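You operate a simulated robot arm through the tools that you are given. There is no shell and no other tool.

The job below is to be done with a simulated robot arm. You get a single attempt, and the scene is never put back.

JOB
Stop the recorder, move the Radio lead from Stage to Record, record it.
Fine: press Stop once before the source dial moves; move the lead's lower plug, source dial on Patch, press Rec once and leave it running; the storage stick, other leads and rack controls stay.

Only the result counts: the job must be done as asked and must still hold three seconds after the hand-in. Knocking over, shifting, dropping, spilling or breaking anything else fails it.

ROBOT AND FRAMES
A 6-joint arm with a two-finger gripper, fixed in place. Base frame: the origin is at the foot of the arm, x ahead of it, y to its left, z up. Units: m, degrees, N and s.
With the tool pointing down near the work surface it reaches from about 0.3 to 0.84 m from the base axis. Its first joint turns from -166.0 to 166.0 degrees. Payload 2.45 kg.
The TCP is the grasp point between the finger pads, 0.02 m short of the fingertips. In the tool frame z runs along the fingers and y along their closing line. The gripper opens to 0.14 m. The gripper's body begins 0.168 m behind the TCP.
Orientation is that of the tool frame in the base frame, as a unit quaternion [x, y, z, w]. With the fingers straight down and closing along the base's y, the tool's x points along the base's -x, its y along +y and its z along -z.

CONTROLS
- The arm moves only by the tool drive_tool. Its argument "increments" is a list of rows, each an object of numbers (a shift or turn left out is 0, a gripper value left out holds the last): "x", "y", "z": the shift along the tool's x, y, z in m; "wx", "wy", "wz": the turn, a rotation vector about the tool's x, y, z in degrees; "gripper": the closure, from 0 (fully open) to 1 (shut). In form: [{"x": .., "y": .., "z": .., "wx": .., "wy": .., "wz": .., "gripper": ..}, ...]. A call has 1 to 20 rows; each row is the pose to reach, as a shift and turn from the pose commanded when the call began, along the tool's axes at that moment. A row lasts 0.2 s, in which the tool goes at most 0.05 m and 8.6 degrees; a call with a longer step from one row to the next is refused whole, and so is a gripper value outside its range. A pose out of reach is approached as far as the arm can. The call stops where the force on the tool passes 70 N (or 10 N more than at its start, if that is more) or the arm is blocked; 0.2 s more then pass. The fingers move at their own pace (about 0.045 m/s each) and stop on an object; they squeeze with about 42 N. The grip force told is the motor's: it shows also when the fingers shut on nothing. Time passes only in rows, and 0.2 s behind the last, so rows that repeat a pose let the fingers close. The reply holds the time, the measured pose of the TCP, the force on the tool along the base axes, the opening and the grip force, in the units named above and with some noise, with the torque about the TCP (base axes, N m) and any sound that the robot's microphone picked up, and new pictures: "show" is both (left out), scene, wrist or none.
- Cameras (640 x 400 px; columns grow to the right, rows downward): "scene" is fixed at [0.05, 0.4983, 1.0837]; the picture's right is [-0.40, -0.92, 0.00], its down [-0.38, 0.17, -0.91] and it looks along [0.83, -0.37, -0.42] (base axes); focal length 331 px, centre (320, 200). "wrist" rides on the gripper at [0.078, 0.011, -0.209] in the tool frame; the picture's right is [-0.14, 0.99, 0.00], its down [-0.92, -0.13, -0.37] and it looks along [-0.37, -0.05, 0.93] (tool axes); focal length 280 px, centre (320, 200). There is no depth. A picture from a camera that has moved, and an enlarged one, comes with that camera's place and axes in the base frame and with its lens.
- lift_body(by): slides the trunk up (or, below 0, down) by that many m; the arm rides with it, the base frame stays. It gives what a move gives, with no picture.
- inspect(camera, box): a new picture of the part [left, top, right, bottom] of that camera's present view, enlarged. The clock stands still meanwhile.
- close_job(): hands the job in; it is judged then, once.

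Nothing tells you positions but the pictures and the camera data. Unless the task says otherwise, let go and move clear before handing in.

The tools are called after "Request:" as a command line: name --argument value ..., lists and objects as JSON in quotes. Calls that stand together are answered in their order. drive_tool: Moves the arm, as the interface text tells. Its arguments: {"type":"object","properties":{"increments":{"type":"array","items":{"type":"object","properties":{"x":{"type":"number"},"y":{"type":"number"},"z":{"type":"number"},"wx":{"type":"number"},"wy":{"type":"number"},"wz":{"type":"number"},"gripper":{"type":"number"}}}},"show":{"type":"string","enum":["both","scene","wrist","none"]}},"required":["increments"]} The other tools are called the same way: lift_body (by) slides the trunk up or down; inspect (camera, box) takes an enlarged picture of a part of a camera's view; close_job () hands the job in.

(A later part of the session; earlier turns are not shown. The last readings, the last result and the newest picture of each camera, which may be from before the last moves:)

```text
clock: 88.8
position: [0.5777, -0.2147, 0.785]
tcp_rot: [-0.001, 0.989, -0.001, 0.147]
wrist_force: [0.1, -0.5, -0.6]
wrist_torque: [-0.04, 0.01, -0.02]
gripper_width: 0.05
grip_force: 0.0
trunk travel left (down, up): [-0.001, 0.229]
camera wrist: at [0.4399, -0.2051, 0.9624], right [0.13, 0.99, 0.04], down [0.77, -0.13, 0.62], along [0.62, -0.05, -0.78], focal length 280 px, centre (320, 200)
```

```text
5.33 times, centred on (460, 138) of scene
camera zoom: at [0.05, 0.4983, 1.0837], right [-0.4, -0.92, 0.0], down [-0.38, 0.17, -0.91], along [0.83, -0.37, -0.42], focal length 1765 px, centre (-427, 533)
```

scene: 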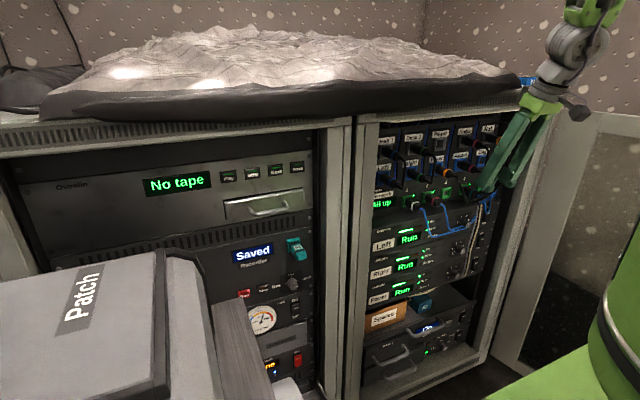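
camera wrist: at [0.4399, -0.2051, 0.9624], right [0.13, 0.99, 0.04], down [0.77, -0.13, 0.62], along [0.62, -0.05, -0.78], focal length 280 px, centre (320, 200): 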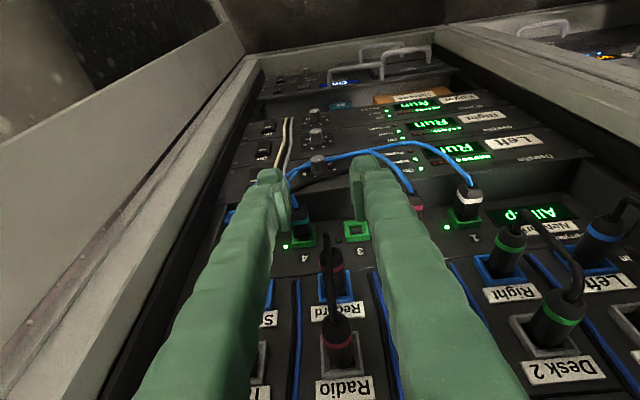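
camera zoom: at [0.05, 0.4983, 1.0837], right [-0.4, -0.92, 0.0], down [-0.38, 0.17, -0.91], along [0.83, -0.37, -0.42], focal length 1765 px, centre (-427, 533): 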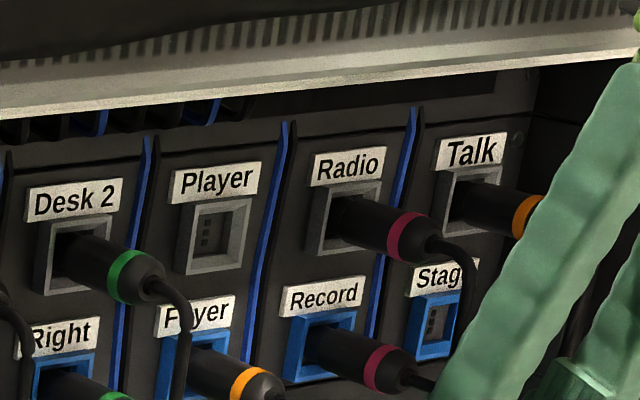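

The plug is in Record with its cable hanging as expected. I move the arm back and up out of the way to compare its seating depth with the other plugs.

Request:
drive_tool --increments '[{"x": 0.02, "z": -0.02, "wy": 5}, {"x": 0.04, "z": -0.05, "wy": 11}, {"x": 0.05, "z": -0.09, "wy": 17}, {"x": 0.05, "z": -0.13, "wy": 17}]'

Request:
inspect --camera "scene" --box '[440, 118, 500, 156]'

Request:
inspect --camera "scene" --box '[448, 140, 498, 172]'

Request:
inspect --camera "scene" --box '[424, 144, 474, 176]'

Request:
inspect --camera "wrist" --box '[280, 200, 440, 300]'

```text
clock: 89.8
position: [0.4918, -0.2148, 0.8963]
tcp_rot: [0.0, 1.0, -0.001, 0.0]
wrist_force: [0.2, -0.4, -0.4]
wrist_torque: [-0.01, 0.0, 0.01]
gripper_width: 0.0501
grip_force: 0.0
trunk travel left (down, up): [-0.001, 0.229]
camera wrist: at [0.4122, -0.2054, 1.1043], right [0.14, 0.99, 0.0], down [0.92, -0.13, 0.37], along [0.36, -0.05, -0.93], focal length 280 px, centre (320, 200)
```

scene: 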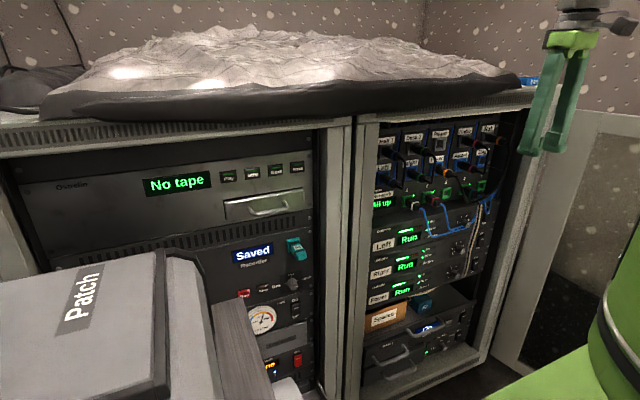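
wrist: 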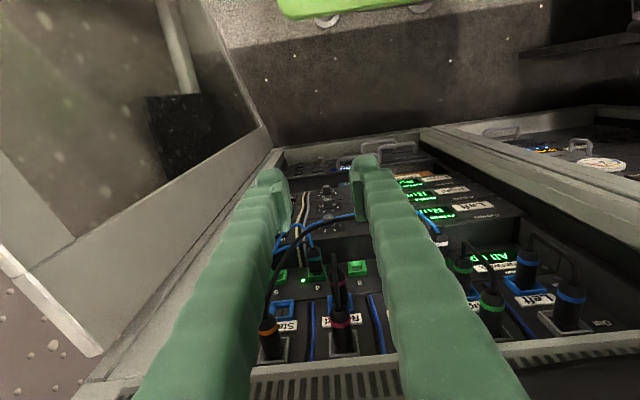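

```text
10.53 times, centred on (470, 137) of scene
camera zoom: at [0.05, 0.4983, 1.0837], right [-0.4, -0.92, 0.0], down [-0.38, 0.17, -0.91], along [0.83, -0.37, -0.42], focal length 3483 px, centre (-1259, 863)
```

zoom: 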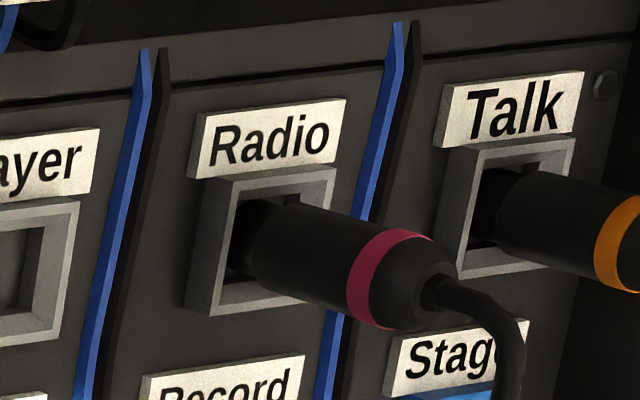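

```text
12.50 times, centred on (473, 156) of scene
camera zoom: at [0.05, 0.4983, 1.0837], right [-0.4, -0.92, 0.0], down [-0.38, 0.17, -0.91], along [0.83, -0.37, -0.42], focal length 4136 px, centre (-1592, 750)
```

zoom: 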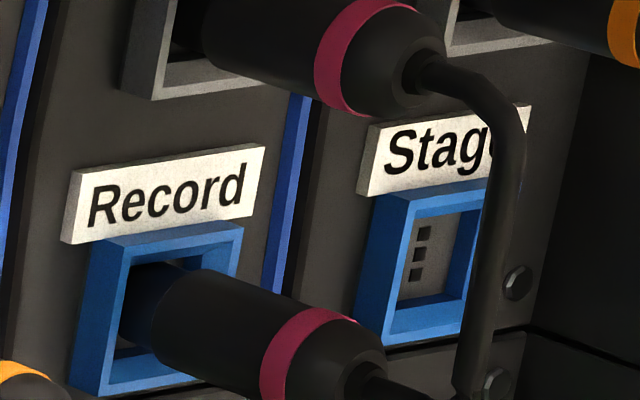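

```text
12.50 times, centred on (449, 160) of scene
camera zoom: at [0.05, 0.4983, 1.0837], right [-0.4, -0.92, 0.0], down [-0.38, 0.17, -0.91], along [0.83, -0.37, -0.42], focal length 4136 px, centre (-1292, 700)
```

zoom: 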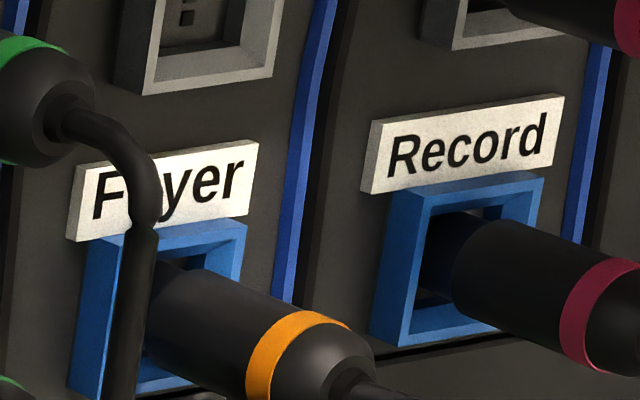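

```text
4.00 times, centred on (360, 250) of wrist
camera zoom: at [0.4122, -0.2054, 1.1043], right [0.14, 0.99, 0.0], down [0.92, -0.13, 0.37], along [0.36, -0.05, -0.93], focal length 1122 px, centre (160, 0)
```

zoom: 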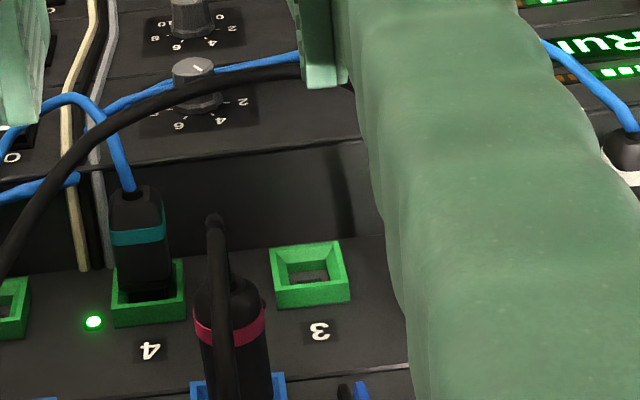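

The plug looks seated like its neighbours; I compare ring-to-frame distances of Record, Foyer and Radio more exactly.

Request:
inspect --camera "scene" --box '[446, 146, 494, 176]'

Request:
inspect --camera "scene" --box '[422, 150, 470, 180]'

Request:
inspect --camera "scene" --box '[450, 122, 498, 152]'

```text
13.33 times, centred on (470, 161) of scene
camera zoom: at [0.05, 0.4983, 1.0837], right [-0.4, -0.92, 0.0], down [-0.38, 0.17, -0.91], along [0.83, -0.37, -0.42], focal length 4412 px, centre (-1680, 720)
```

zoom: 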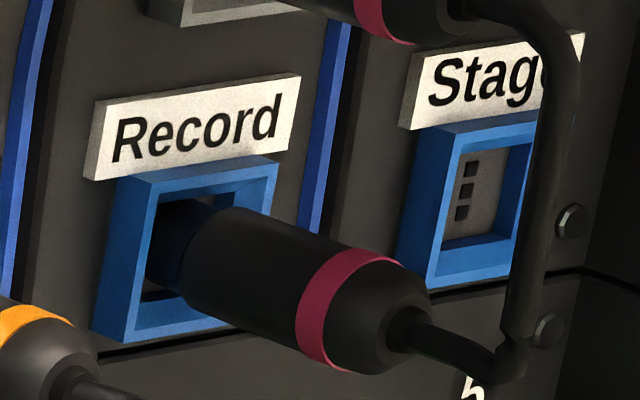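

```text
13.33 times, centred on (446, 165) of scene
camera zoom: at [0.05, 0.4983, 1.0837], right [-0.4, -0.92, 0.0], down [-0.38, 0.17, -0.91], along [0.83, -0.37, -0.42], focal length 4412 px, centre (-1360, 667)
```

zoom: 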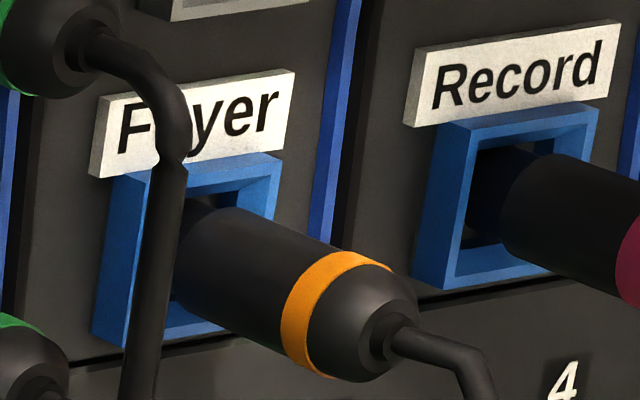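

```text
13.33 times, centred on (474, 137) of scene
camera zoom: at [0.05, 0.4983, 1.0837], right [-0.4, -0.92, 0.0], down [-0.38, 0.17, -0.91], along [0.83, -0.37, -0.42], focal length 4412 px, centre (-1733, 1040)
```

zoom: 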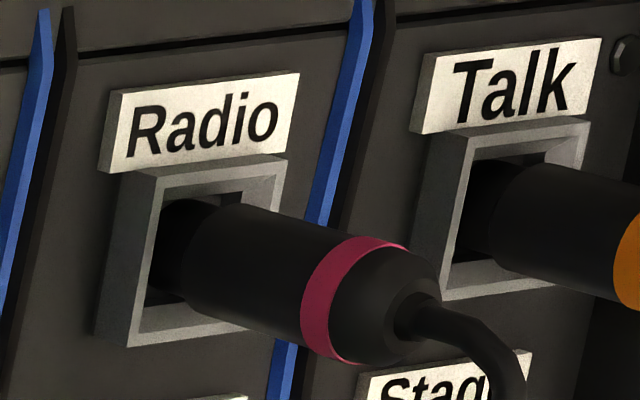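

Record's plug sits perhaps 1-3 mm shallower than its neighbours, so I will press on its end with closed fingertips to seat it fully. First I close the fingers and come to a steep pose just behind the plug's end.

Request:
drive_tool --increments '[{"x": -0.02, "z": 0.02, "wy": -6, "gripper": 1}, {"x": -0.04, "z": 0.045, "wy": -12, "gripper": 1}, {"x": -0.062, "z": 0.072, "wy": -18, "gripper": 1}, {"x": -0.083, "z": 0.1008, "wy": -25, "gripper": 1}, {"x": -0.083, "z": 0.1008, "wy": -25, "gripper": 1}]'

Request:
inspect --camera "wrist" --box '[220, 130, 460, 280]'

```text
clock: 91.0
position: [0.5739, -0.2088, 0.7915]
tcp_rot: [-0.033, 0.977, 0.004, 0.212]
wrist_force: [2.0, -3.2, -0.4]
wrist_torque: [0.5, 0.19, 0.18]
gripper_width: 0.0002
grip_force: 29.5
out of reach, approached as far as the arm can: row 3
trunk travel left (down, up): [-0.001, 0.229]
camera wrist: at [0.4137, -0.2082, 0.9493], right [0.06, 1.0, 0.05], down [0.69, -0.08, 0.72], along [0.72, -0.01, -0.69], focal length 280 px, centre (320, 200)
```

scene: 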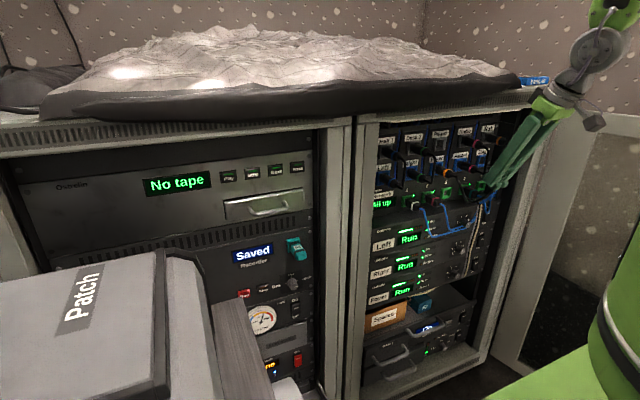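
wrist: 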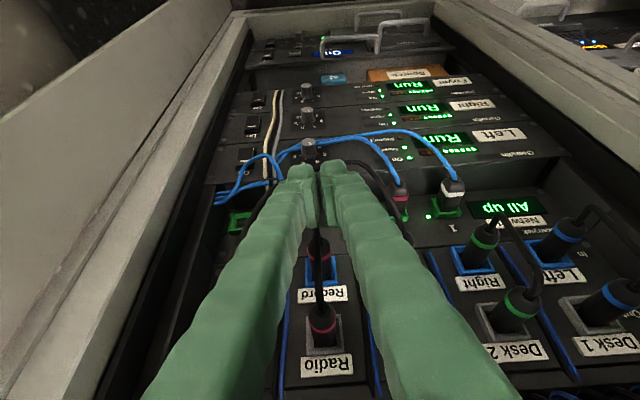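

```text
2.67 times, centred on (340, 205) of wrist
camera zoom: at [0.4137, -0.2082, 0.9493], right [0.06, 1.0, 0.05], down [0.69, -0.08, 0.72], along [0.72, -0.01, -0.69], focal length 748 px, centre (267, 187)
```

zoom: 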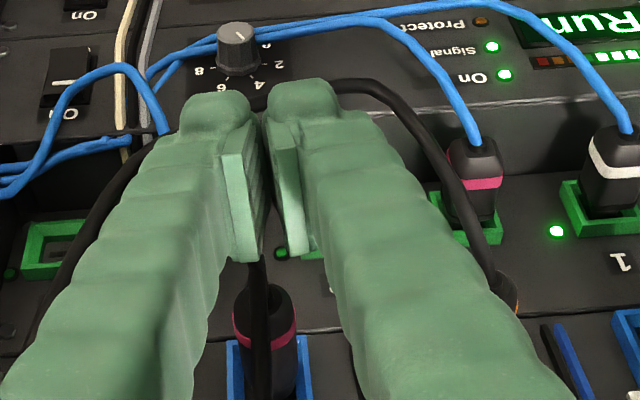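

The closed fingertips are behind the plug's end, 6 mm to its left. I correct sideways and move up to just short of the end cap.

Request:
drive_tool --increments '[{"x": -0.0012, "y": -0.006, "z": -0.0027, "gripper": 1}, {"x": -0.0103, "y": -0.0067, "z": 0.0014, "gripper": 1}, {"x": -0.0194, "y": -0.0073, "z": 0.0056, "gripper": 1}, {"x": -0.0244, "y": -0.0077, "z": 0.008, "gripper": 1}]'

Request:
inspect --camera "wrist" --box '[220, 130, 460, 280]'

Request:
inspect --camera "scene" --box '[430, 120, 510, 170]'

```text
clock: 92.0
position: [0.6011, -0.2231, 0.7974]
tcp_rot: [-0.001, 0.976, 0.0, 0.216]
wrist_force: [-0.2, 0.0, -0.3]
wrist_torque: [-0.02, 0.03, 0.01]
gripper_width: 0.0003
grip_force: 30.0
trunk travel left (down, up): [-0.001, 0.229]
camera wrist: at [0.4409, -0.2125, 0.9541], right [0.12, 0.99, 0.06], down [0.68, -0.13, 0.72], along [0.72, -0.05, -0.69], focal length 280 px, centre (320, 200)
```

scene: 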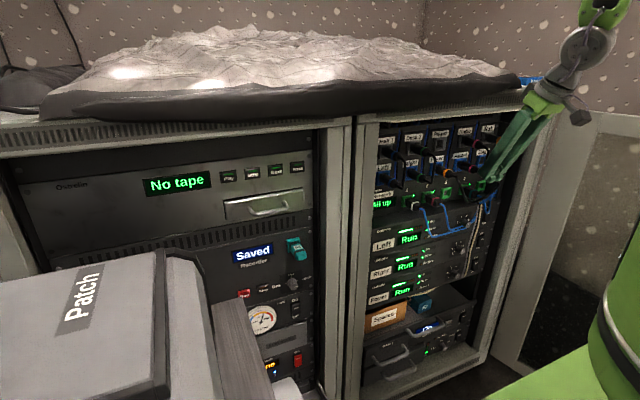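
wrist: 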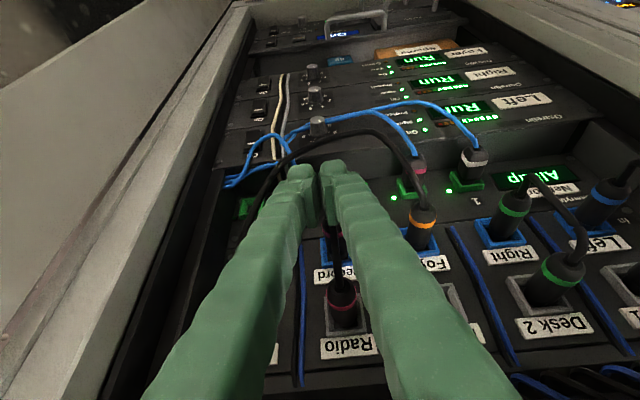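

```text
2.67 times, centred on (340, 205) of wrist
camera zoom: at [0.4409, -0.2125, 0.9541], right [0.12, 0.99, 0.06], down [0.68, -0.13, 0.72], along [0.72, -0.05, -0.69], focal length 748 px, centre (267, 187)
```

zoom: 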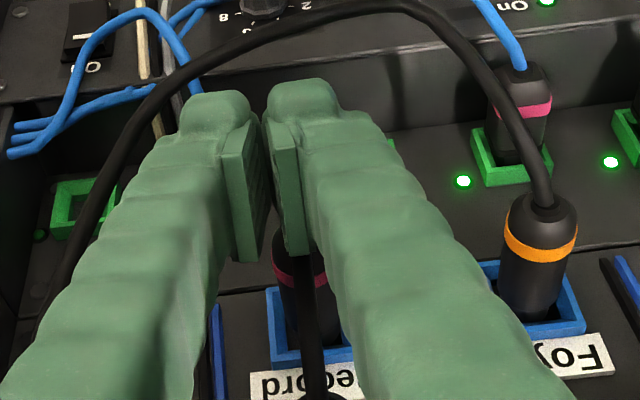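

```text
8.00 times, centred on (470, 145) of scene
camera zoom: at [0.05, 0.4983, 1.0837], right [-0.4, -0.92, 0.0], down [-0.38, 0.17, -0.91], along [0.83, -0.37, -0.42], focal length 2647 px, centre (-880, 640)
```

zoom: 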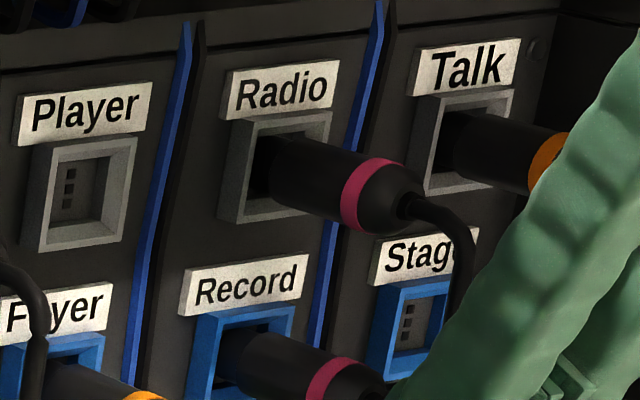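

Now settled, 8 mm to the right of the plug. I shift back to y = -0.2148 and advance gently until contact.

Request:
drive_tool --increments '[{"y": 0.0083, "gripper": 1}, {"x": -0.0045, "y": 0.0083, "z": 0.0021, "gripper": 1}, {"x": -0.0081, "y": 0.0083, "z": 0.0038, "gripper": 1}, {"x": -0.0109, "y": 0.0083, "z": 0.0051, "gripper": 1}]' --show "wrist"

Request:
inspect --camera "wrist" --box '[220, 130, 460, 280]'

```text
clock: 93.0
position: [0.6118, -0.2127, 0.7952]
tcp_rot: [-0.001, 0.976, 0.0, 0.216]
wrist_force: [-0.5, -0.2, 0.7]
wrist_torque: [0.02, 0.02, -0.01]
gripper_width: 0.0
grip_force: 29.5
trunk travel left (down, up): [-0.001, 0.229]
camera wrist: at [0.4521, -0.2038, 0.9536], right [0.12, 0.99, 0.06], down [0.68, -0.13, 0.72], along [0.72, -0.05, -0.69], focal length 280 px, centre (320, 200)
```

wrist: 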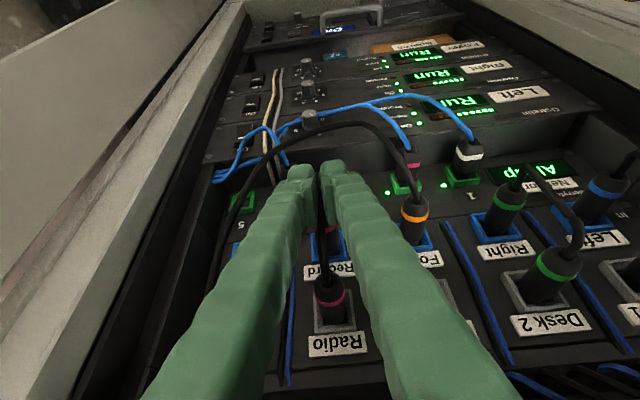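

```text
2.67 times, centred on (340, 205) of wrist
camera zoom: at [0.4521, -0.2038, 0.9536], right [0.12, 0.99, 0.06], down [0.68, -0.13, 0.72], along [0.72, -0.05, -0.69], focal length 748 px, centre (267, 187)
```

zoom: 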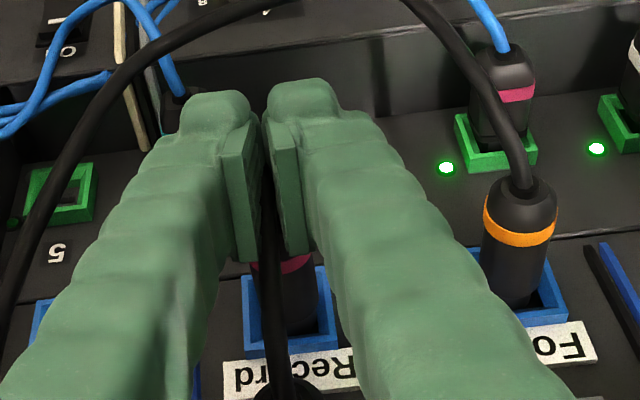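

No contact yet at x = 0.612. I go on in 2 mm steps.

Request:
drive_tool --increments '[{"x": -0.0018, "z": 0.0008, "gripper": 1}, {"x": -0.0036, "z": 0.0017, "gripper": 1}, {"x": -0.0054, "z": 0.0025, "gripper": 1}, {"x": -0.0063, "z": 0.003, "gripper": 1}]' --show "none"

```text
clock: 94.0
position: [0.6188, -0.2132, 0.797]
tcp_rot: [-0.001, 0.977, 0.001, 0.214]
wrist_force: [-4.6, 2.3, 0.3]
wrist_torque: [0.0, -0.01, 0.1]
gripper_width: 0.006
grip_force: 29.6
trunk travel left (down, up): [-0.001, 0.229]
```

Contact came with the strain relief wedging between the fingertips (they opened to 6 mm), which would not push squarely. I back off 8 mm and shift 12 mm so that one finger faces the plug's end.

Request:
drive_tool --increments '[{"x": 0.0072, "z": -0.0034, "gripper": 1}, {"x": 0.0091, "z": -0.0042, "gripper": 1}, {"x": 0.0091, "y": 0.006, "z": -0.0042, "gripper": 1}, {"x": 0.0091, "y": 0.011, "z": -0.0042, "gripper": 1}, {"x": 0.0045, "y": 0.011, "z": -0.0021, "gripper": 1}, {"x": 0.0018, "y": 0.011, "z": -0.0008, "gripper": 1}]' --show "wrist"

Request:
inspect --camera "wrist" --box '[220, 130, 460, 280]'

```text
clock: 95.4
position: [0.6178, -0.2027, 0.797]
tcp_rot: [-0.001, 0.977, 0.001, 0.215]
wrist_force: [-0.7, -0.7, 1.0]
wrist_torque: [-0.03, 0.03, -0.01]
gripper_width: 0.0002
grip_force: 29.4
trunk travel left (down, up): [-0.001, 0.229]
camera wrist: at [0.4568, -0.1933, 0.9536], right [0.12, 0.99, 0.06], down [0.68, -0.13, 0.72], along [0.72, -0.05, -0.69], focal length 280 px, centre (320, 200)
```

wrist: 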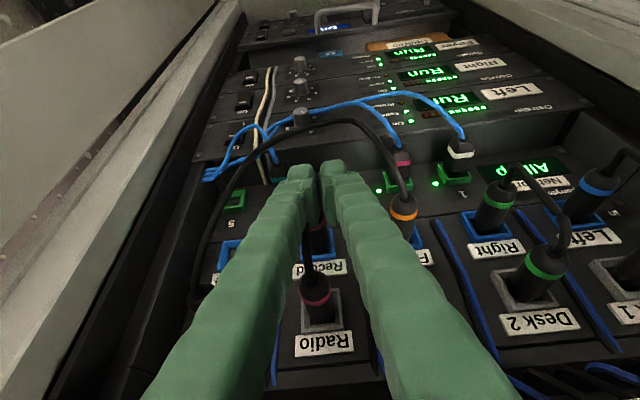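

```text
2.67 times, centred on (340, 205) of wrist
camera zoom: at [0.4568, -0.1933, 0.9536], right [0.12, 0.99, 0.06], down [0.68, -0.13, 0.72], along [0.72, -0.05, -0.69], focal length 748 px, centre (267, 187)
```

zoom: 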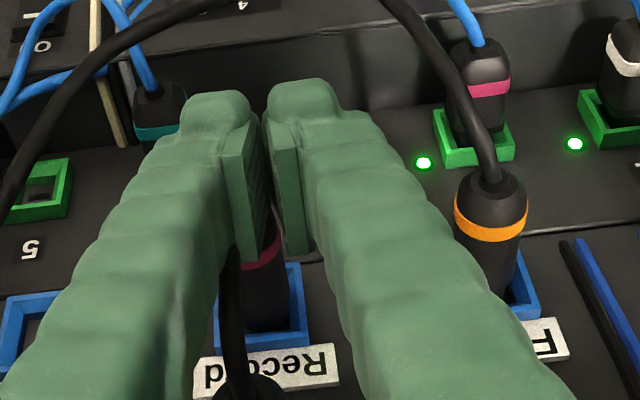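

The right-hand finger now faces the plug's end squarely. I push forward in small steps.

Request:
drive_tool --increments '[{"x": -0.0018, "z": 0.0008, "gripper": 1}, {"x": -0.0036, "z": 0.0017, "gripper": 1}, {"x": -0.0054, "z": 0.0025, "gripper": 1}]' --show "none"

```text
clock: 96.2
position: [0.6201, -0.2027, 0.7967]
tcp_rot: [0.0, 0.977, 0.0, 0.214]
wrist_force: [-29.7, -1.4, 11.3]
wrist_torque: [-0.1, -0.13, -0.34]
gripper_width: 0.0002
grip_force: 28.6
trunk travel left (down, up): [-0.001, 0.229]
```

Firm contact now with 30 N. I increase the push a little more.

Request:
drive_tool --increments '[{"x": -0.0014, "z": 0.0006, "gripper": 1}, {"x": -0.0027, "z": 0.0013, "gripper": 1}, {"x": -0.0027, "z": 0.0013, "gripper": 1}]' --show "none"

```text
clock: 97.0
position: [0.6214, -0.2026, 0.7959]
tcp_rot: [0.0, 0.977, 0.0, 0.213]
wrist_force: [-46.4, -3.6, 13.0]
wrist_torque: [-0.13, -0.12, -0.48]
gripper_width: 0.0
grip_force: 29.0
trunk travel left (down, up): [-0.001, 0.229]
```

Request:
drive_tool --increments '[{"x": -0.0009, "z": 0.0004, "gripper": 1}, {"x": -0.0016, "z": 0.0008, "gripper": 1}, {"x": -0.0016, "z": 0.0008, "gripper": 1}]' --show "none"

Request:
inspect --camera "scene" --box '[446, 146, 494, 176]'

```text
clock: 97.8
position: [0.6218, -0.2024, 0.796]
tcp_rot: [0.0, 0.978, -0.001, 0.21]
wrist_force: [-51.6, -4.6, 13.8]
wrist_torque: [-0.1, -0.08, -0.61]
gripper_width: 0.0
grip_force: 29.7
trunk travel left (down, up): [-0.001, 0.229]
```

```text
13.33 times, centred on (470, 161) of scene
camera zoom: at [0.05, 0.4983, 1.0837], right [-0.4, -0.92, 0.0], down [-0.38, 0.17, -0.91], along [0.83, -0.37, -0.42], focal length 4412 px, centre (-1680, 720)
```

zoom: 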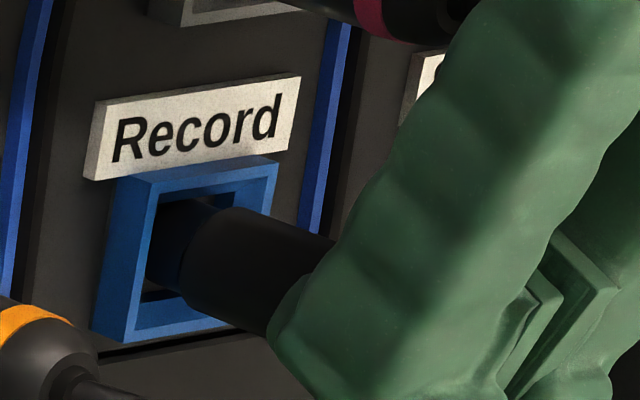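

At 52 N the plug does not move any further, so it is fully home against the socket's stop. I withdraw from it and rise clear.

Request:
drive_tool --increments '[{"x": 0.0091, "z": -0.0042}, {"x": 0.0226, "z": -0.0105, "wy": 3}, {"x": 0.0407, "z": -0.019, "wy": 8}, {"x": 0.0588, "z": -0.0274, "wy": 13}, {"x": 0.077, "z": -0.05, "wy": 19}, {"x": 0.09, "z": -0.08, "wy": 25}, {"x": 0.09, "z": -0.12, "wy": 25}]'

Request:
inspect --camera "scene" --box '[446, 146, 494, 176]'

Request:
inspect --camera "scene" --box '[370, 105, 530, 205]'

```text
clock: 99.4
position: [0.4957, -0.2031, 0.8658]
tcp_rot: [-0.001, 1.0, -0.001, -0.002]
wrist_force: [0.1, 0.5, 0.0]
wrist_torque: [0.0, -0.02, -0.01]
gripper_width: 0.0
grip_force: 29.3
out of reach, approached as far as the arm can: row 4
trunk travel left (down, up): [-0.001, 0.229]
camera wrist: at [0.4162, -0.1946, 1.0757], right [0.14, 0.99, 0.0], down [0.92, -0.13, 0.37], along [0.36, -0.05, -0.93], focal length 280 px, centre (320, 200)
```

scene: 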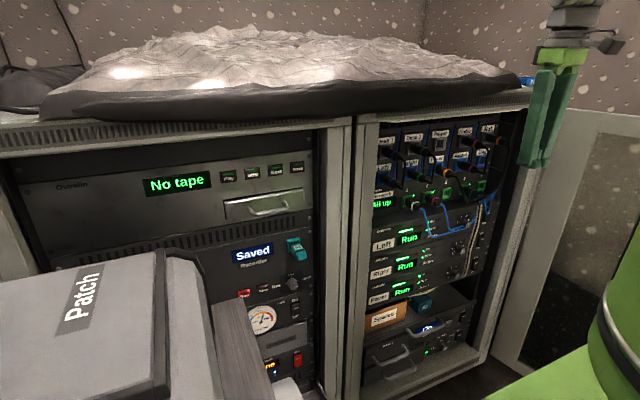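
wrist: 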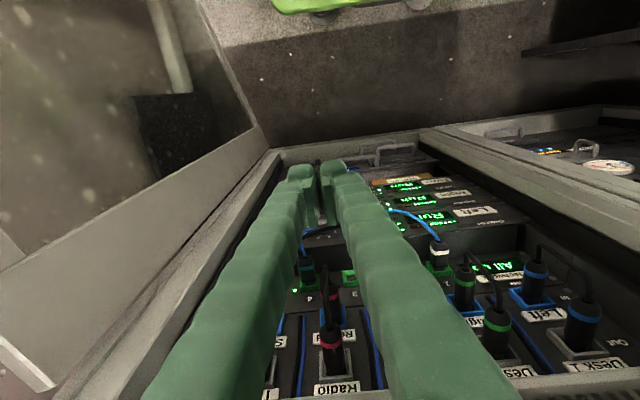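

```text
13.33 times, centred on (470, 161) of scene
camera zoom: at [0.05, 0.4983, 1.0837], right [-0.4, -0.92, 0.0], down [-0.38, 0.17, -0.91], along [0.83, -0.37, -0.42], focal length 4412 px, centre (-1680, 720)
```

zoom: 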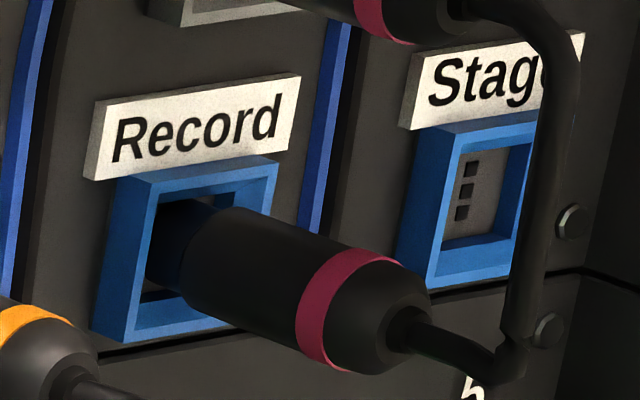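

```text
4.00 times, centred on (450, 155) of scene
camera zoom: at [0.05, 0.4983, 1.0837], right [-0.4, -0.92, 0.0], down [-0.38, 0.17, -0.91], along [0.83, -0.37, -0.42], focal length 1324 px, centre (-200, 380)
```

zoom: 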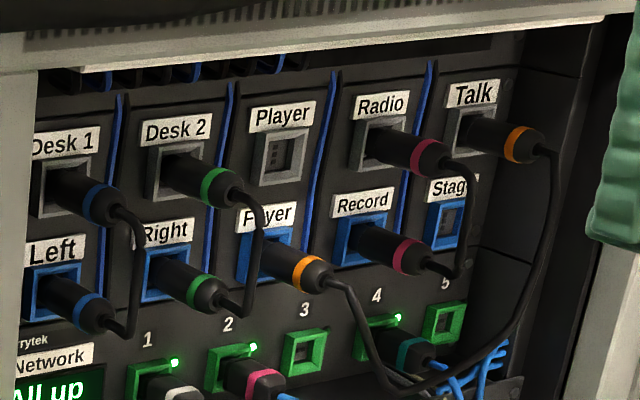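

The patch bay is as wanted: the Radio lead now runs Radio to Record, Stage is empty and all other leads are unchanged. Now I travel back to the recorder side with the fingers closed, to press Rec.

Request:
drive_tool --increments '[{"y": 0.0442, "z": -0.0025, "gripper": 1}, {"y": 0.0884, "z": -0.005, "gripper": 1}, {"y": 0.1327, "z": -0.0075, "gripper": 1}, {"y": 0.1769, "z": -0.01, "gripper": 1}, {"y": 0.2211, "z": -0.0125, "gripper": 1}, {"y": 0.2653, "z": -0.015, "gripper": 1}, {"y": 0.3096, "z": -0.0175, "gripper": 1}, {"y": 0.3538, "z": -0.02, "gripper": 1}, {"y": 0.398, "z": -0.0225, "gripper": 1}, {"y": 0.4422, "z": -0.025, "gripper": 1}, {"y": 0.4864, "z": -0.0275, "gripper": 1}, {"y": 0.5307, "z": -0.03, "gripper": 1}, {"y": 0.5749, "z": -0.0325, "gripper": 1}, {"y": 0.6191, "z": -0.035, "gripper": 1}]'

```text
clock: 102.4
position: [0.4962, 0.4165, 0.9066]
tcp_rot: [-0.001, 1.0, 0.0, -0.001]
wrist_force: [-0.3, 0.3, 0.1]
wrist_torque: [-0.03, -0.02, 0.01]
gripper_width: 0.0
grip_force: 29.1
trunk travel left (down, up): [-0.001, 0.229]
camera wrist: at [0.417, 0.4268, 1.1148], right [0.14, 0.99, 0.0], down [0.92, -0.13, 0.37], along [0.36, -0.05, -0.93], focal length 280 px, centre (320, 200)
```

scene: 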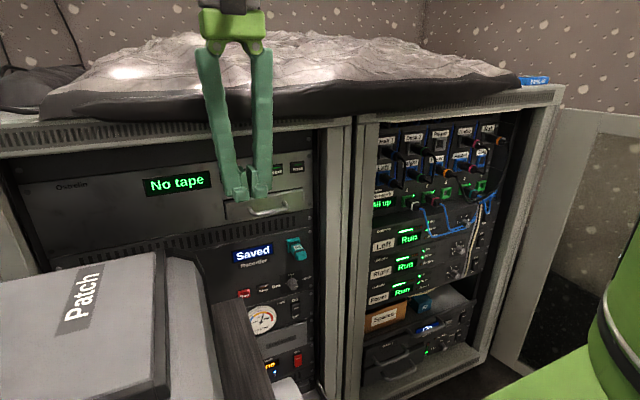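
wrist: 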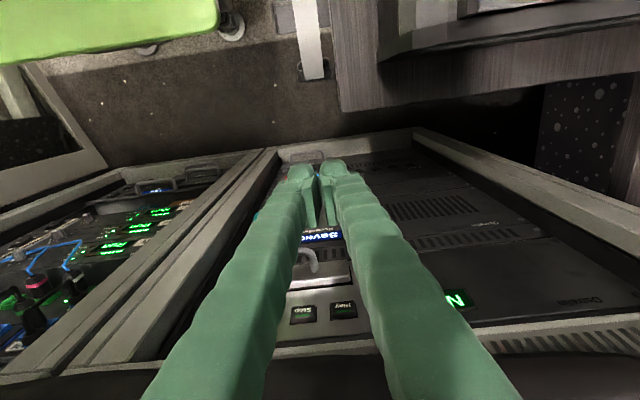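

I am in front of the tape deck at y = 0.4165. I descend in the gap between table and rack while pitching the fingers to about 69°, leaning slightly so the camera stays off the table.

Request:
drive_tool --increments '[{"x": -0.0158, "z": 0.0413, "wx": -1.57, "wy": -4.19, "wz": 0.29, "gripper": 1}, {"x": -0.0316, "z": 0.0826, "wx": -3.15, "wy": -8.38, "wz": 0.58, "gripper": 1}, {"x": -0.0474, "z": 0.124, "wx": -4.72, "wy": -12.56, "wz": 0.88, "gripper": 1}, {"x": -0.0632, "z": 0.1653, "wx": -6.3, "wy": -16.75, "wz": 1.17, "gripper": 1}, {"x": -0.079, "z": 0.2066, "wx": -7.87, "wy": -20.94, "wz": 1.46, "gripper": 1}, {"x": -0.079, "z": 0.2066, "wx": -7.87, "wy": -20.94, "wz": 1.46, "gripper": 1}]'

```text
clock: 103.8
position: [0.5728, 0.419, 0.6938]
tcp_rot: [0.013, 0.981, 0.068, 0.181]
wrist_force: [0.0, 0.5, 0.2]
wrist_torque: [-0.03, 0.05, 0.0]
gripper_width: 0.0001
grip_force: 29.1
trunk travel left (down, up): [-0.001, 0.229]
camera wrist: at [0.4238, 0.4055, 0.8618], right [0.13, 0.97, 0.19], down [0.73, -0.22, 0.65], along [0.67, 0.05, -0.74], focal length 280 px, centre (320, 200)
```

scene: 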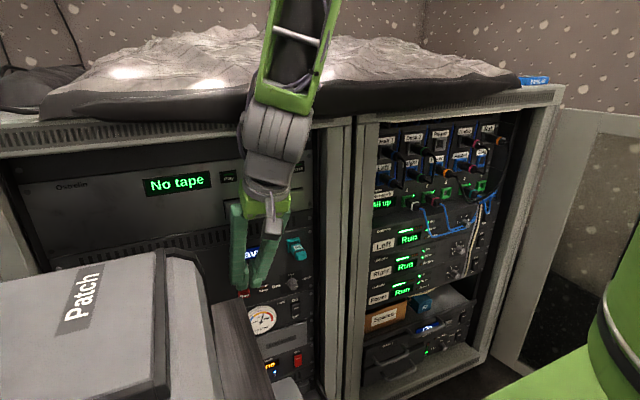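
wrist: 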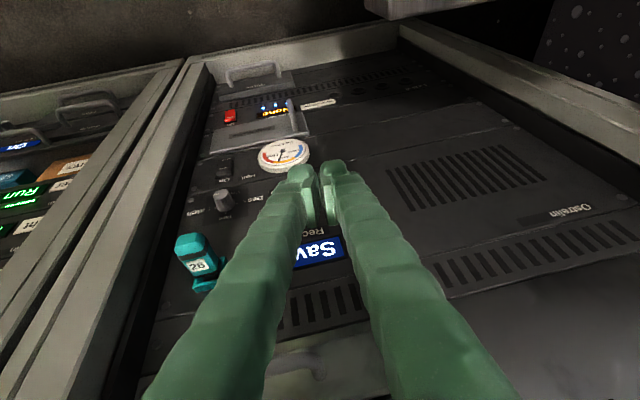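

Good position. I lower to a pre-press point about 2 cm in front of Rec.

Request:
drive_tool --increments '[{"x": 0.0007, "y": -0.0042, "z": 0.0258, "gripper": 1}, {"x": 0.0014, "y": -0.0083, "z": 0.0516, "gripper": 1}, {"x": 0.0021, "y": -0.0125, "z": 0.0774, "gripper": 1}, {"x": 0.0028, "y": -0.0167, "z": 0.1032, "gripper": 1}, {"x": 0.0028, "y": -0.0167, "z": 0.1032, "gripper": 1}]'

Request:
inspect --camera "wrist" --box '[200, 110, 440, 260]'

Request:
inspect --camera "scene" --box '[210, 240, 330, 315]'

```text
clock: 105.0
position: [0.6098, 0.4137, 0.5966]
tcp_rot: [0.012, 0.981, 0.069, 0.181]
wrist_force: [0.2, 0.7, -0.9]
wrist_torque: [-0.02, 0.0, 0.01]
gripper_width: 0.0
grip_force: 29.6
trunk travel left (down, up): [-0.001, 0.229]
camera wrist: at [0.46, 0.401, 0.7638], right [0.13, 0.97, 0.19], down [0.73, -0.22, 0.65], along [0.67, 0.05, -0.74], focal length 280 px, centre (320, 200)
```

scene: 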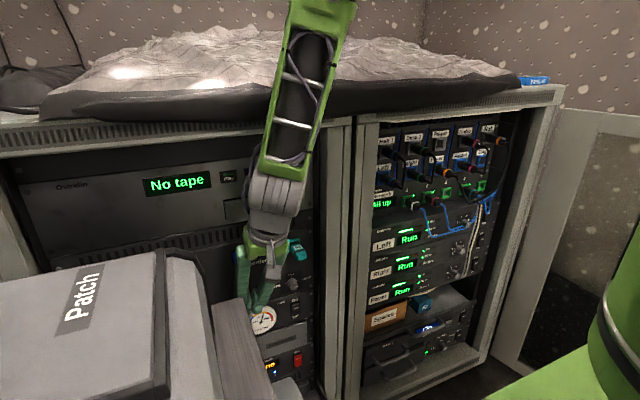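
wrist: 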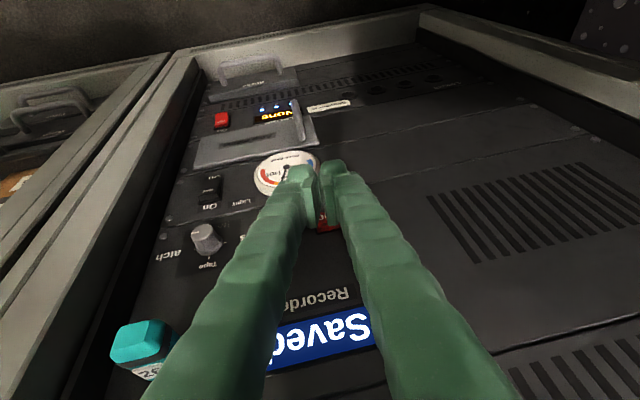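

```text
2.67 times, centred on (320, 185) of wrist
camera zoom: at [0.46, 0.401, 0.7638], right [0.13, 0.97, 0.19], down [0.73, -0.22, 0.65], along [0.67, 0.05, -0.74], focal length 748 px, centre (320, 240)
```

zoom: 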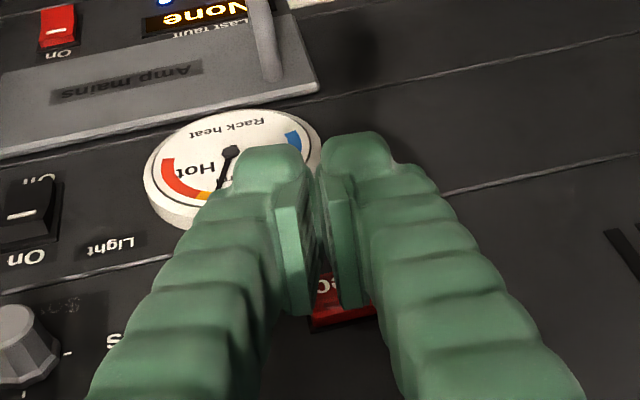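

```text
5.33 times, centred on (270, 278) of scene
camera zoom: at [0.05, 0.4983, 1.0837], right [-0.4, -0.92, 0.0], down [-0.38, 0.17, -0.91], along [0.83, -0.37, -0.42], focal length 1765 px, centre (587, -213)
```

zoom: 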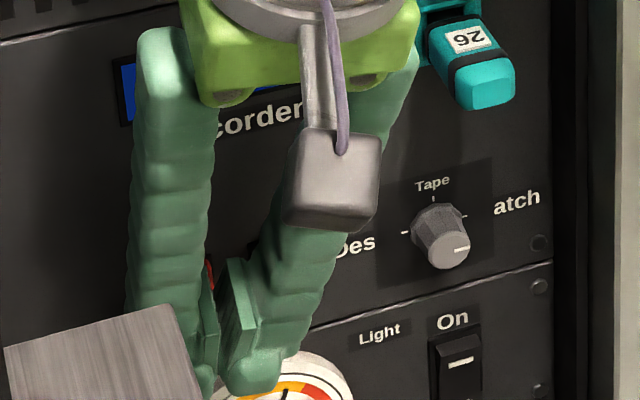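

Rec is visible right behind the closed fingertips, the dial still shows Patch, and Stop is clear to the side. I shift 3 mm toward Rec's centre and close to about 8 mm from its face.

Request:
drive_tool --increments '[{"x": -0.0053, "y": 0.0014, "z": 0.003, "gripper": 1}, {"x": -0.0105, "y": 0.0028, "z": 0.0061, "gripper": 1}, {"x": -0.0105, "y": 0.0028, "z": 0.0061, "gripper": 1}]' --show "wrist"

Request:
inspect --camera "wrist" --box '[240, 130, 400, 230]'

```text
clock: 105.8
position: [0.6209, 0.4169, 0.5958]
tcp_rot: [0.012, 0.981, 0.069, 0.181]
wrist_force: [-0.1, -0.9, 0.7]
wrist_torque: [0.0, -0.04, 0.01]
gripper_width: 0.0001
grip_force: 29.6
trunk travel left (down, up): [-0.001, 0.229]
camera wrist: at [0.472, 0.4027, 0.7624], right [0.13, 0.97, 0.18], down [0.73, -0.22, 0.65], along [0.67, 0.05, -0.74], focal length 280 px, centre (320, 200)
```

wrist: 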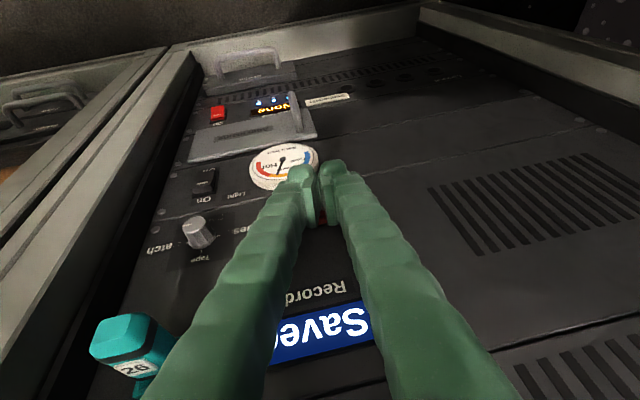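

```text
4.00 times, centred on (320, 180) of wrist
camera zoom: at [0.472, 0.4027, 0.7624], right [0.13, 0.97, 0.18], down [0.73, -0.22, 0.65], along [0.67, 0.05, -0.74], focal length 1122 px, centre (320, 280)
```

zoom: 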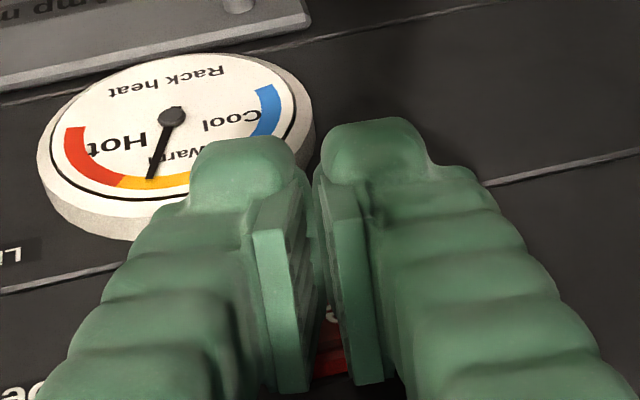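

Tips are centred on Rec, about 8 mm away. I creep forward, listening for the click.

Request:
drive_tool --increments '[{"x": -0.0019, "z": 0.0007, "gripper": 1}, {"x": -0.0037, "z": 0.0014, "gripper": 1}, {"x": -0.0047, "z": 0.0018, "gripper": 1}]' --show "none"

```text
clock: 106.6
position: [0.6264, 0.4171, 0.5959]
tcp_rot: [0.011, 0.981, 0.068, 0.181]
wrist_force: [-0.5, 0.1, 0.6]
wrist_torque: [0.01, 0.04, 0.0]
gripper_width: 0.0
grip_force: 30.0
trunk travel left (down, up): [-0.001, 0.229]
```

No contact yet at x = 0.626. Two more small steps.

Request:
drive_tool --increments '[{"x": -0.0012, "z": 0.0005, "gripper": 1}, {"x": -0.0023, "z": 0.0009, "gripper": 1}]' --show "none"

```text
clock: 107.2
position: [0.6279, 0.417, 0.5961]
tcp_rot: [0.012, 0.981, 0.068, 0.181]
wrist_force: [-1.2, 1.4, 0.0]
wrist_torque: [0.02, -0.01, 0.04]
gripper_width: 0.006
grip_force: 29.9
trunk travel left (down, up): [-0.001, 0.229]
heard: click
```

A click. I withdraw straight back at once and check the display.

Request:
drive_tool --increments '[{"x": 0.0093, "z": -0.0036, "gripper": 1}, {"x": 0.0187, "z": -0.0071, "gripper": 1}, {"x": 0.028, "z": -0.0107, "gripper": 1}]'

Request:
inspect --camera "wrist" --box '[200, 110, 440, 260]'

Request:
inspect --camera "wrist" --box '[200, 250, 440, 400]'

```text
clock: 108.0
position: [0.5986, 0.417, 0.5953]
tcp_rot: [0.013, 0.981, 0.068, 0.181]
wrist_force: [0.3, -0.4, -0.2]
wrist_torque: [0.01, -0.03, -0.01]
gripper_width: 0.0
grip_force: 28.8
trunk travel left (down, up): [-0.001, 0.229]
camera wrist: at [0.4487, 0.4028, 0.7625], right [0.13, 0.97, 0.19], down [0.73, -0.22, 0.65], along [0.67, 0.05, -0.74], focal length 280 px, centre (320, 200)
```

scene: 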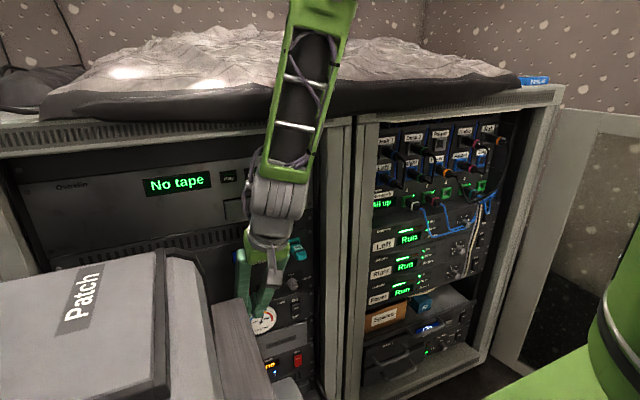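
wrist: 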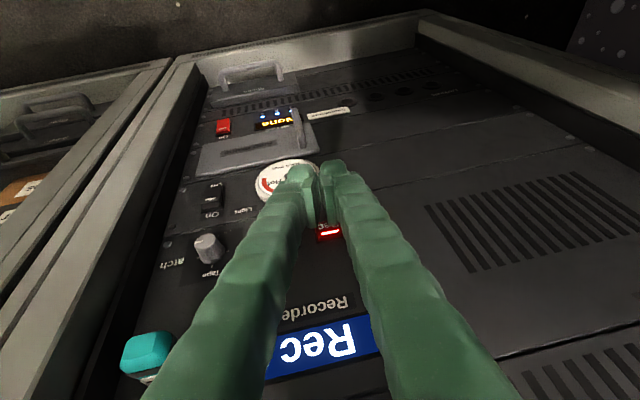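

```text
2.67 times, centred on (320, 185) of wrist
camera zoom: at [0.4487, 0.4028, 0.7625], right [0.13, 0.97, 0.19], down [0.73, -0.22, 0.65], along [0.67, 0.05, -0.74], focal length 748 px, centre (320, 240)
```

zoom: 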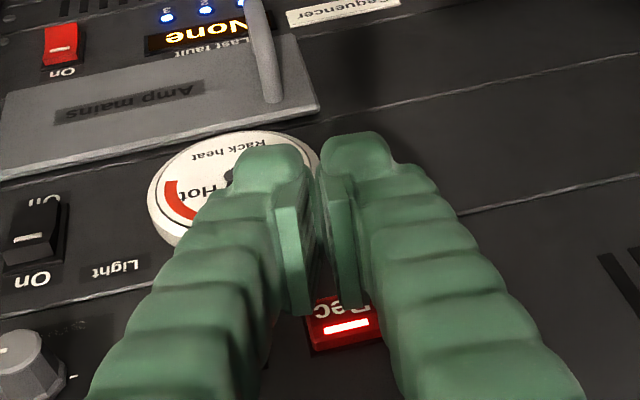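

```text
2.67 times, centred on (320, 325) of wrist
camera zoom: at [0.4487, 0.4028, 0.7625], right [0.13, 0.97, 0.19], down [0.73, -0.22, 0.65], along [0.67, 0.05, -0.74], focal length 748 px, centre (320, -133)
```

zoom: 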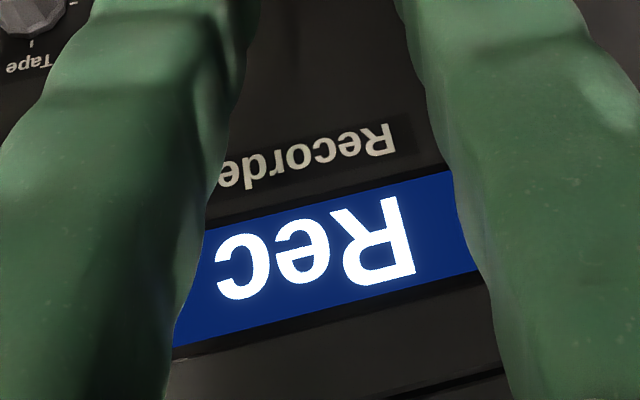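

The recorder shows "Rec" with its light on: recording. I now rise clear of the recorder along the way I came.

Request:
drive_tool --increments '[{"x": 0.0105, "y": 0.0014, "z": -0.0146}, {"x": 0.0139, "y": 0.0055, "z": -0.0477}, {"x": 0.0091, "y": 0.0111, "z": -0.0883}, {"x": 0.0043, "y": 0.0166, "z": -0.1289}, {"x": -0.0005, "y": 0.0221, "z": -0.1694}, {"x": -0.0053, "y": 0.0276, "z": -0.21}, {"x": -0.0101, "y": 0.0332, "z": -0.2506}, {"x": -0.0149, "y": 0.0387, "z": -0.2911}]'

Request:
inspect --camera "scene" --box '[210, 230, 340, 311]'

Request:
inspect --camera "scene" --box '[180, 290, 340, 390]'

Request:
inspect --camera "scene" --box '[360, 105, 520, 205]'

Request:
inspect --camera "scene" --box '[360, 200, 520, 300]'

```text
clock: 109.8
position: [0.5081, 0.4143, 0.8748]
tcp_rot: [0.012, 0.981, 0.068, 0.181]
wrist_force: [-0.2, 0.2, -0.1]
wrist_torque: [-0.04, 0.01, 0.0]
gripper_width: 0.0
grip_force: 29.2
trunk travel left (down, up): [-0.001, 0.229]
camera wrist: at [0.3578, 0.4022, 1.0429], right [0.13, 0.97, 0.18], down [0.73, -0.22, 0.65], along [0.67, 0.05, -0.74], focal length 280 px, centre (320, 200)
```

scene: 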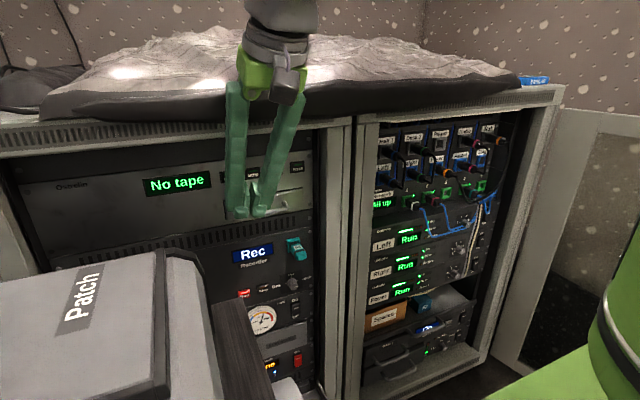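
wrist: 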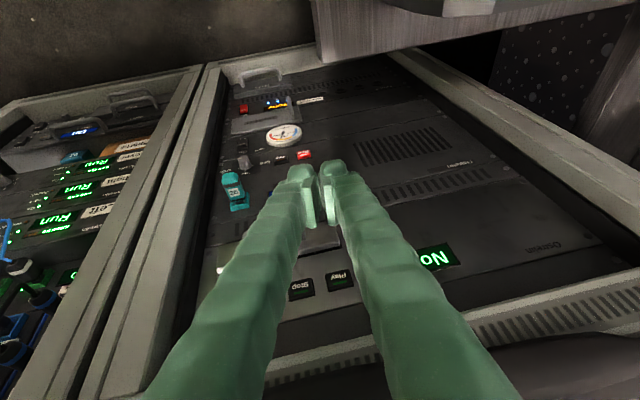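

```text
4.92 times, centred on (275, 270) of scene
camera zoom: at [0.05, 0.4983, 1.0837], right [-0.4, -0.92, 0.0], down [-0.38, 0.17, -0.91], along [0.83, -0.37, -0.42], focal length 1629 px, centre (542, -147)
```

zoom: 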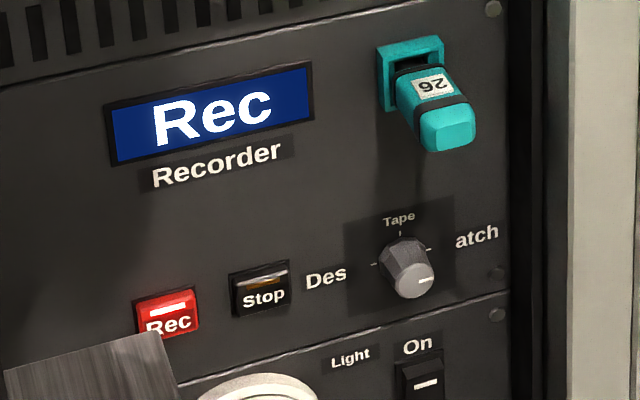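

```text
4.00 times, centred on (260, 340) of scene
camera zoom: at [0.05, 0.4983, 1.0837], right [-0.4, -0.92, 0.0], down [-0.38, 0.17, -0.91], along [0.83, -0.37, -0.42], focal length 1324 px, centre (560, -360)
```

zoom: 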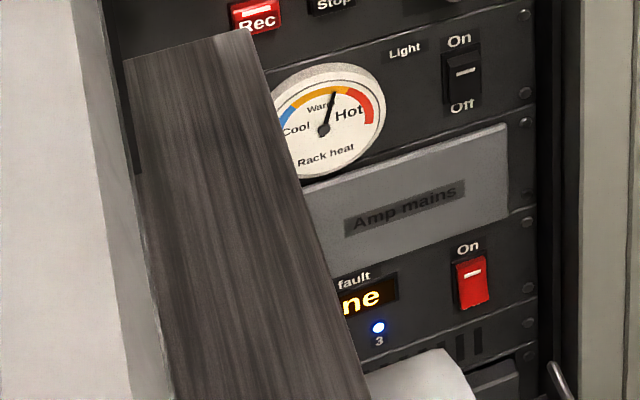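

```text
4.00 times, centred on (440, 155) of scene
camera zoom: at [0.05, 0.4983, 1.0837], right [-0.4, -0.92, 0.0], down [-0.38, 0.17, -0.91], along [0.83, -0.37, -0.42], focal length 1324 px, centre (-160, 380)
```

zoom: 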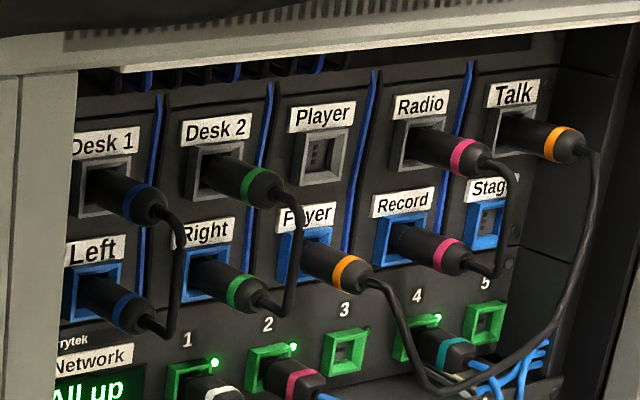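

```text
4.00 times, centred on (440, 250) of scene
camera zoom: at [0.05, 0.4983, 1.0837], right [-0.4, -0.92, 0.0], down [-0.38, 0.17, -0.91], along [0.83, -0.37, -0.42], focal length 1324 px, centre (-160, 0)
```

zoom: 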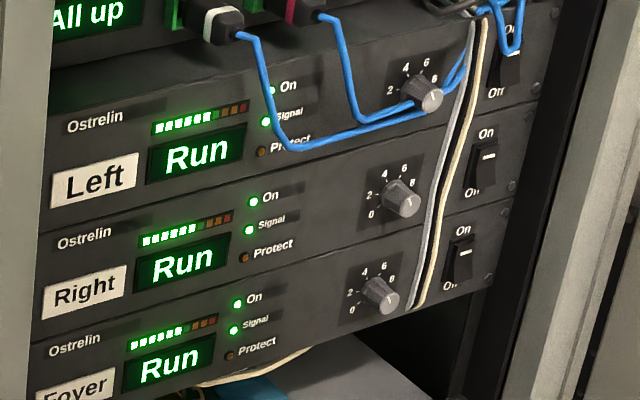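

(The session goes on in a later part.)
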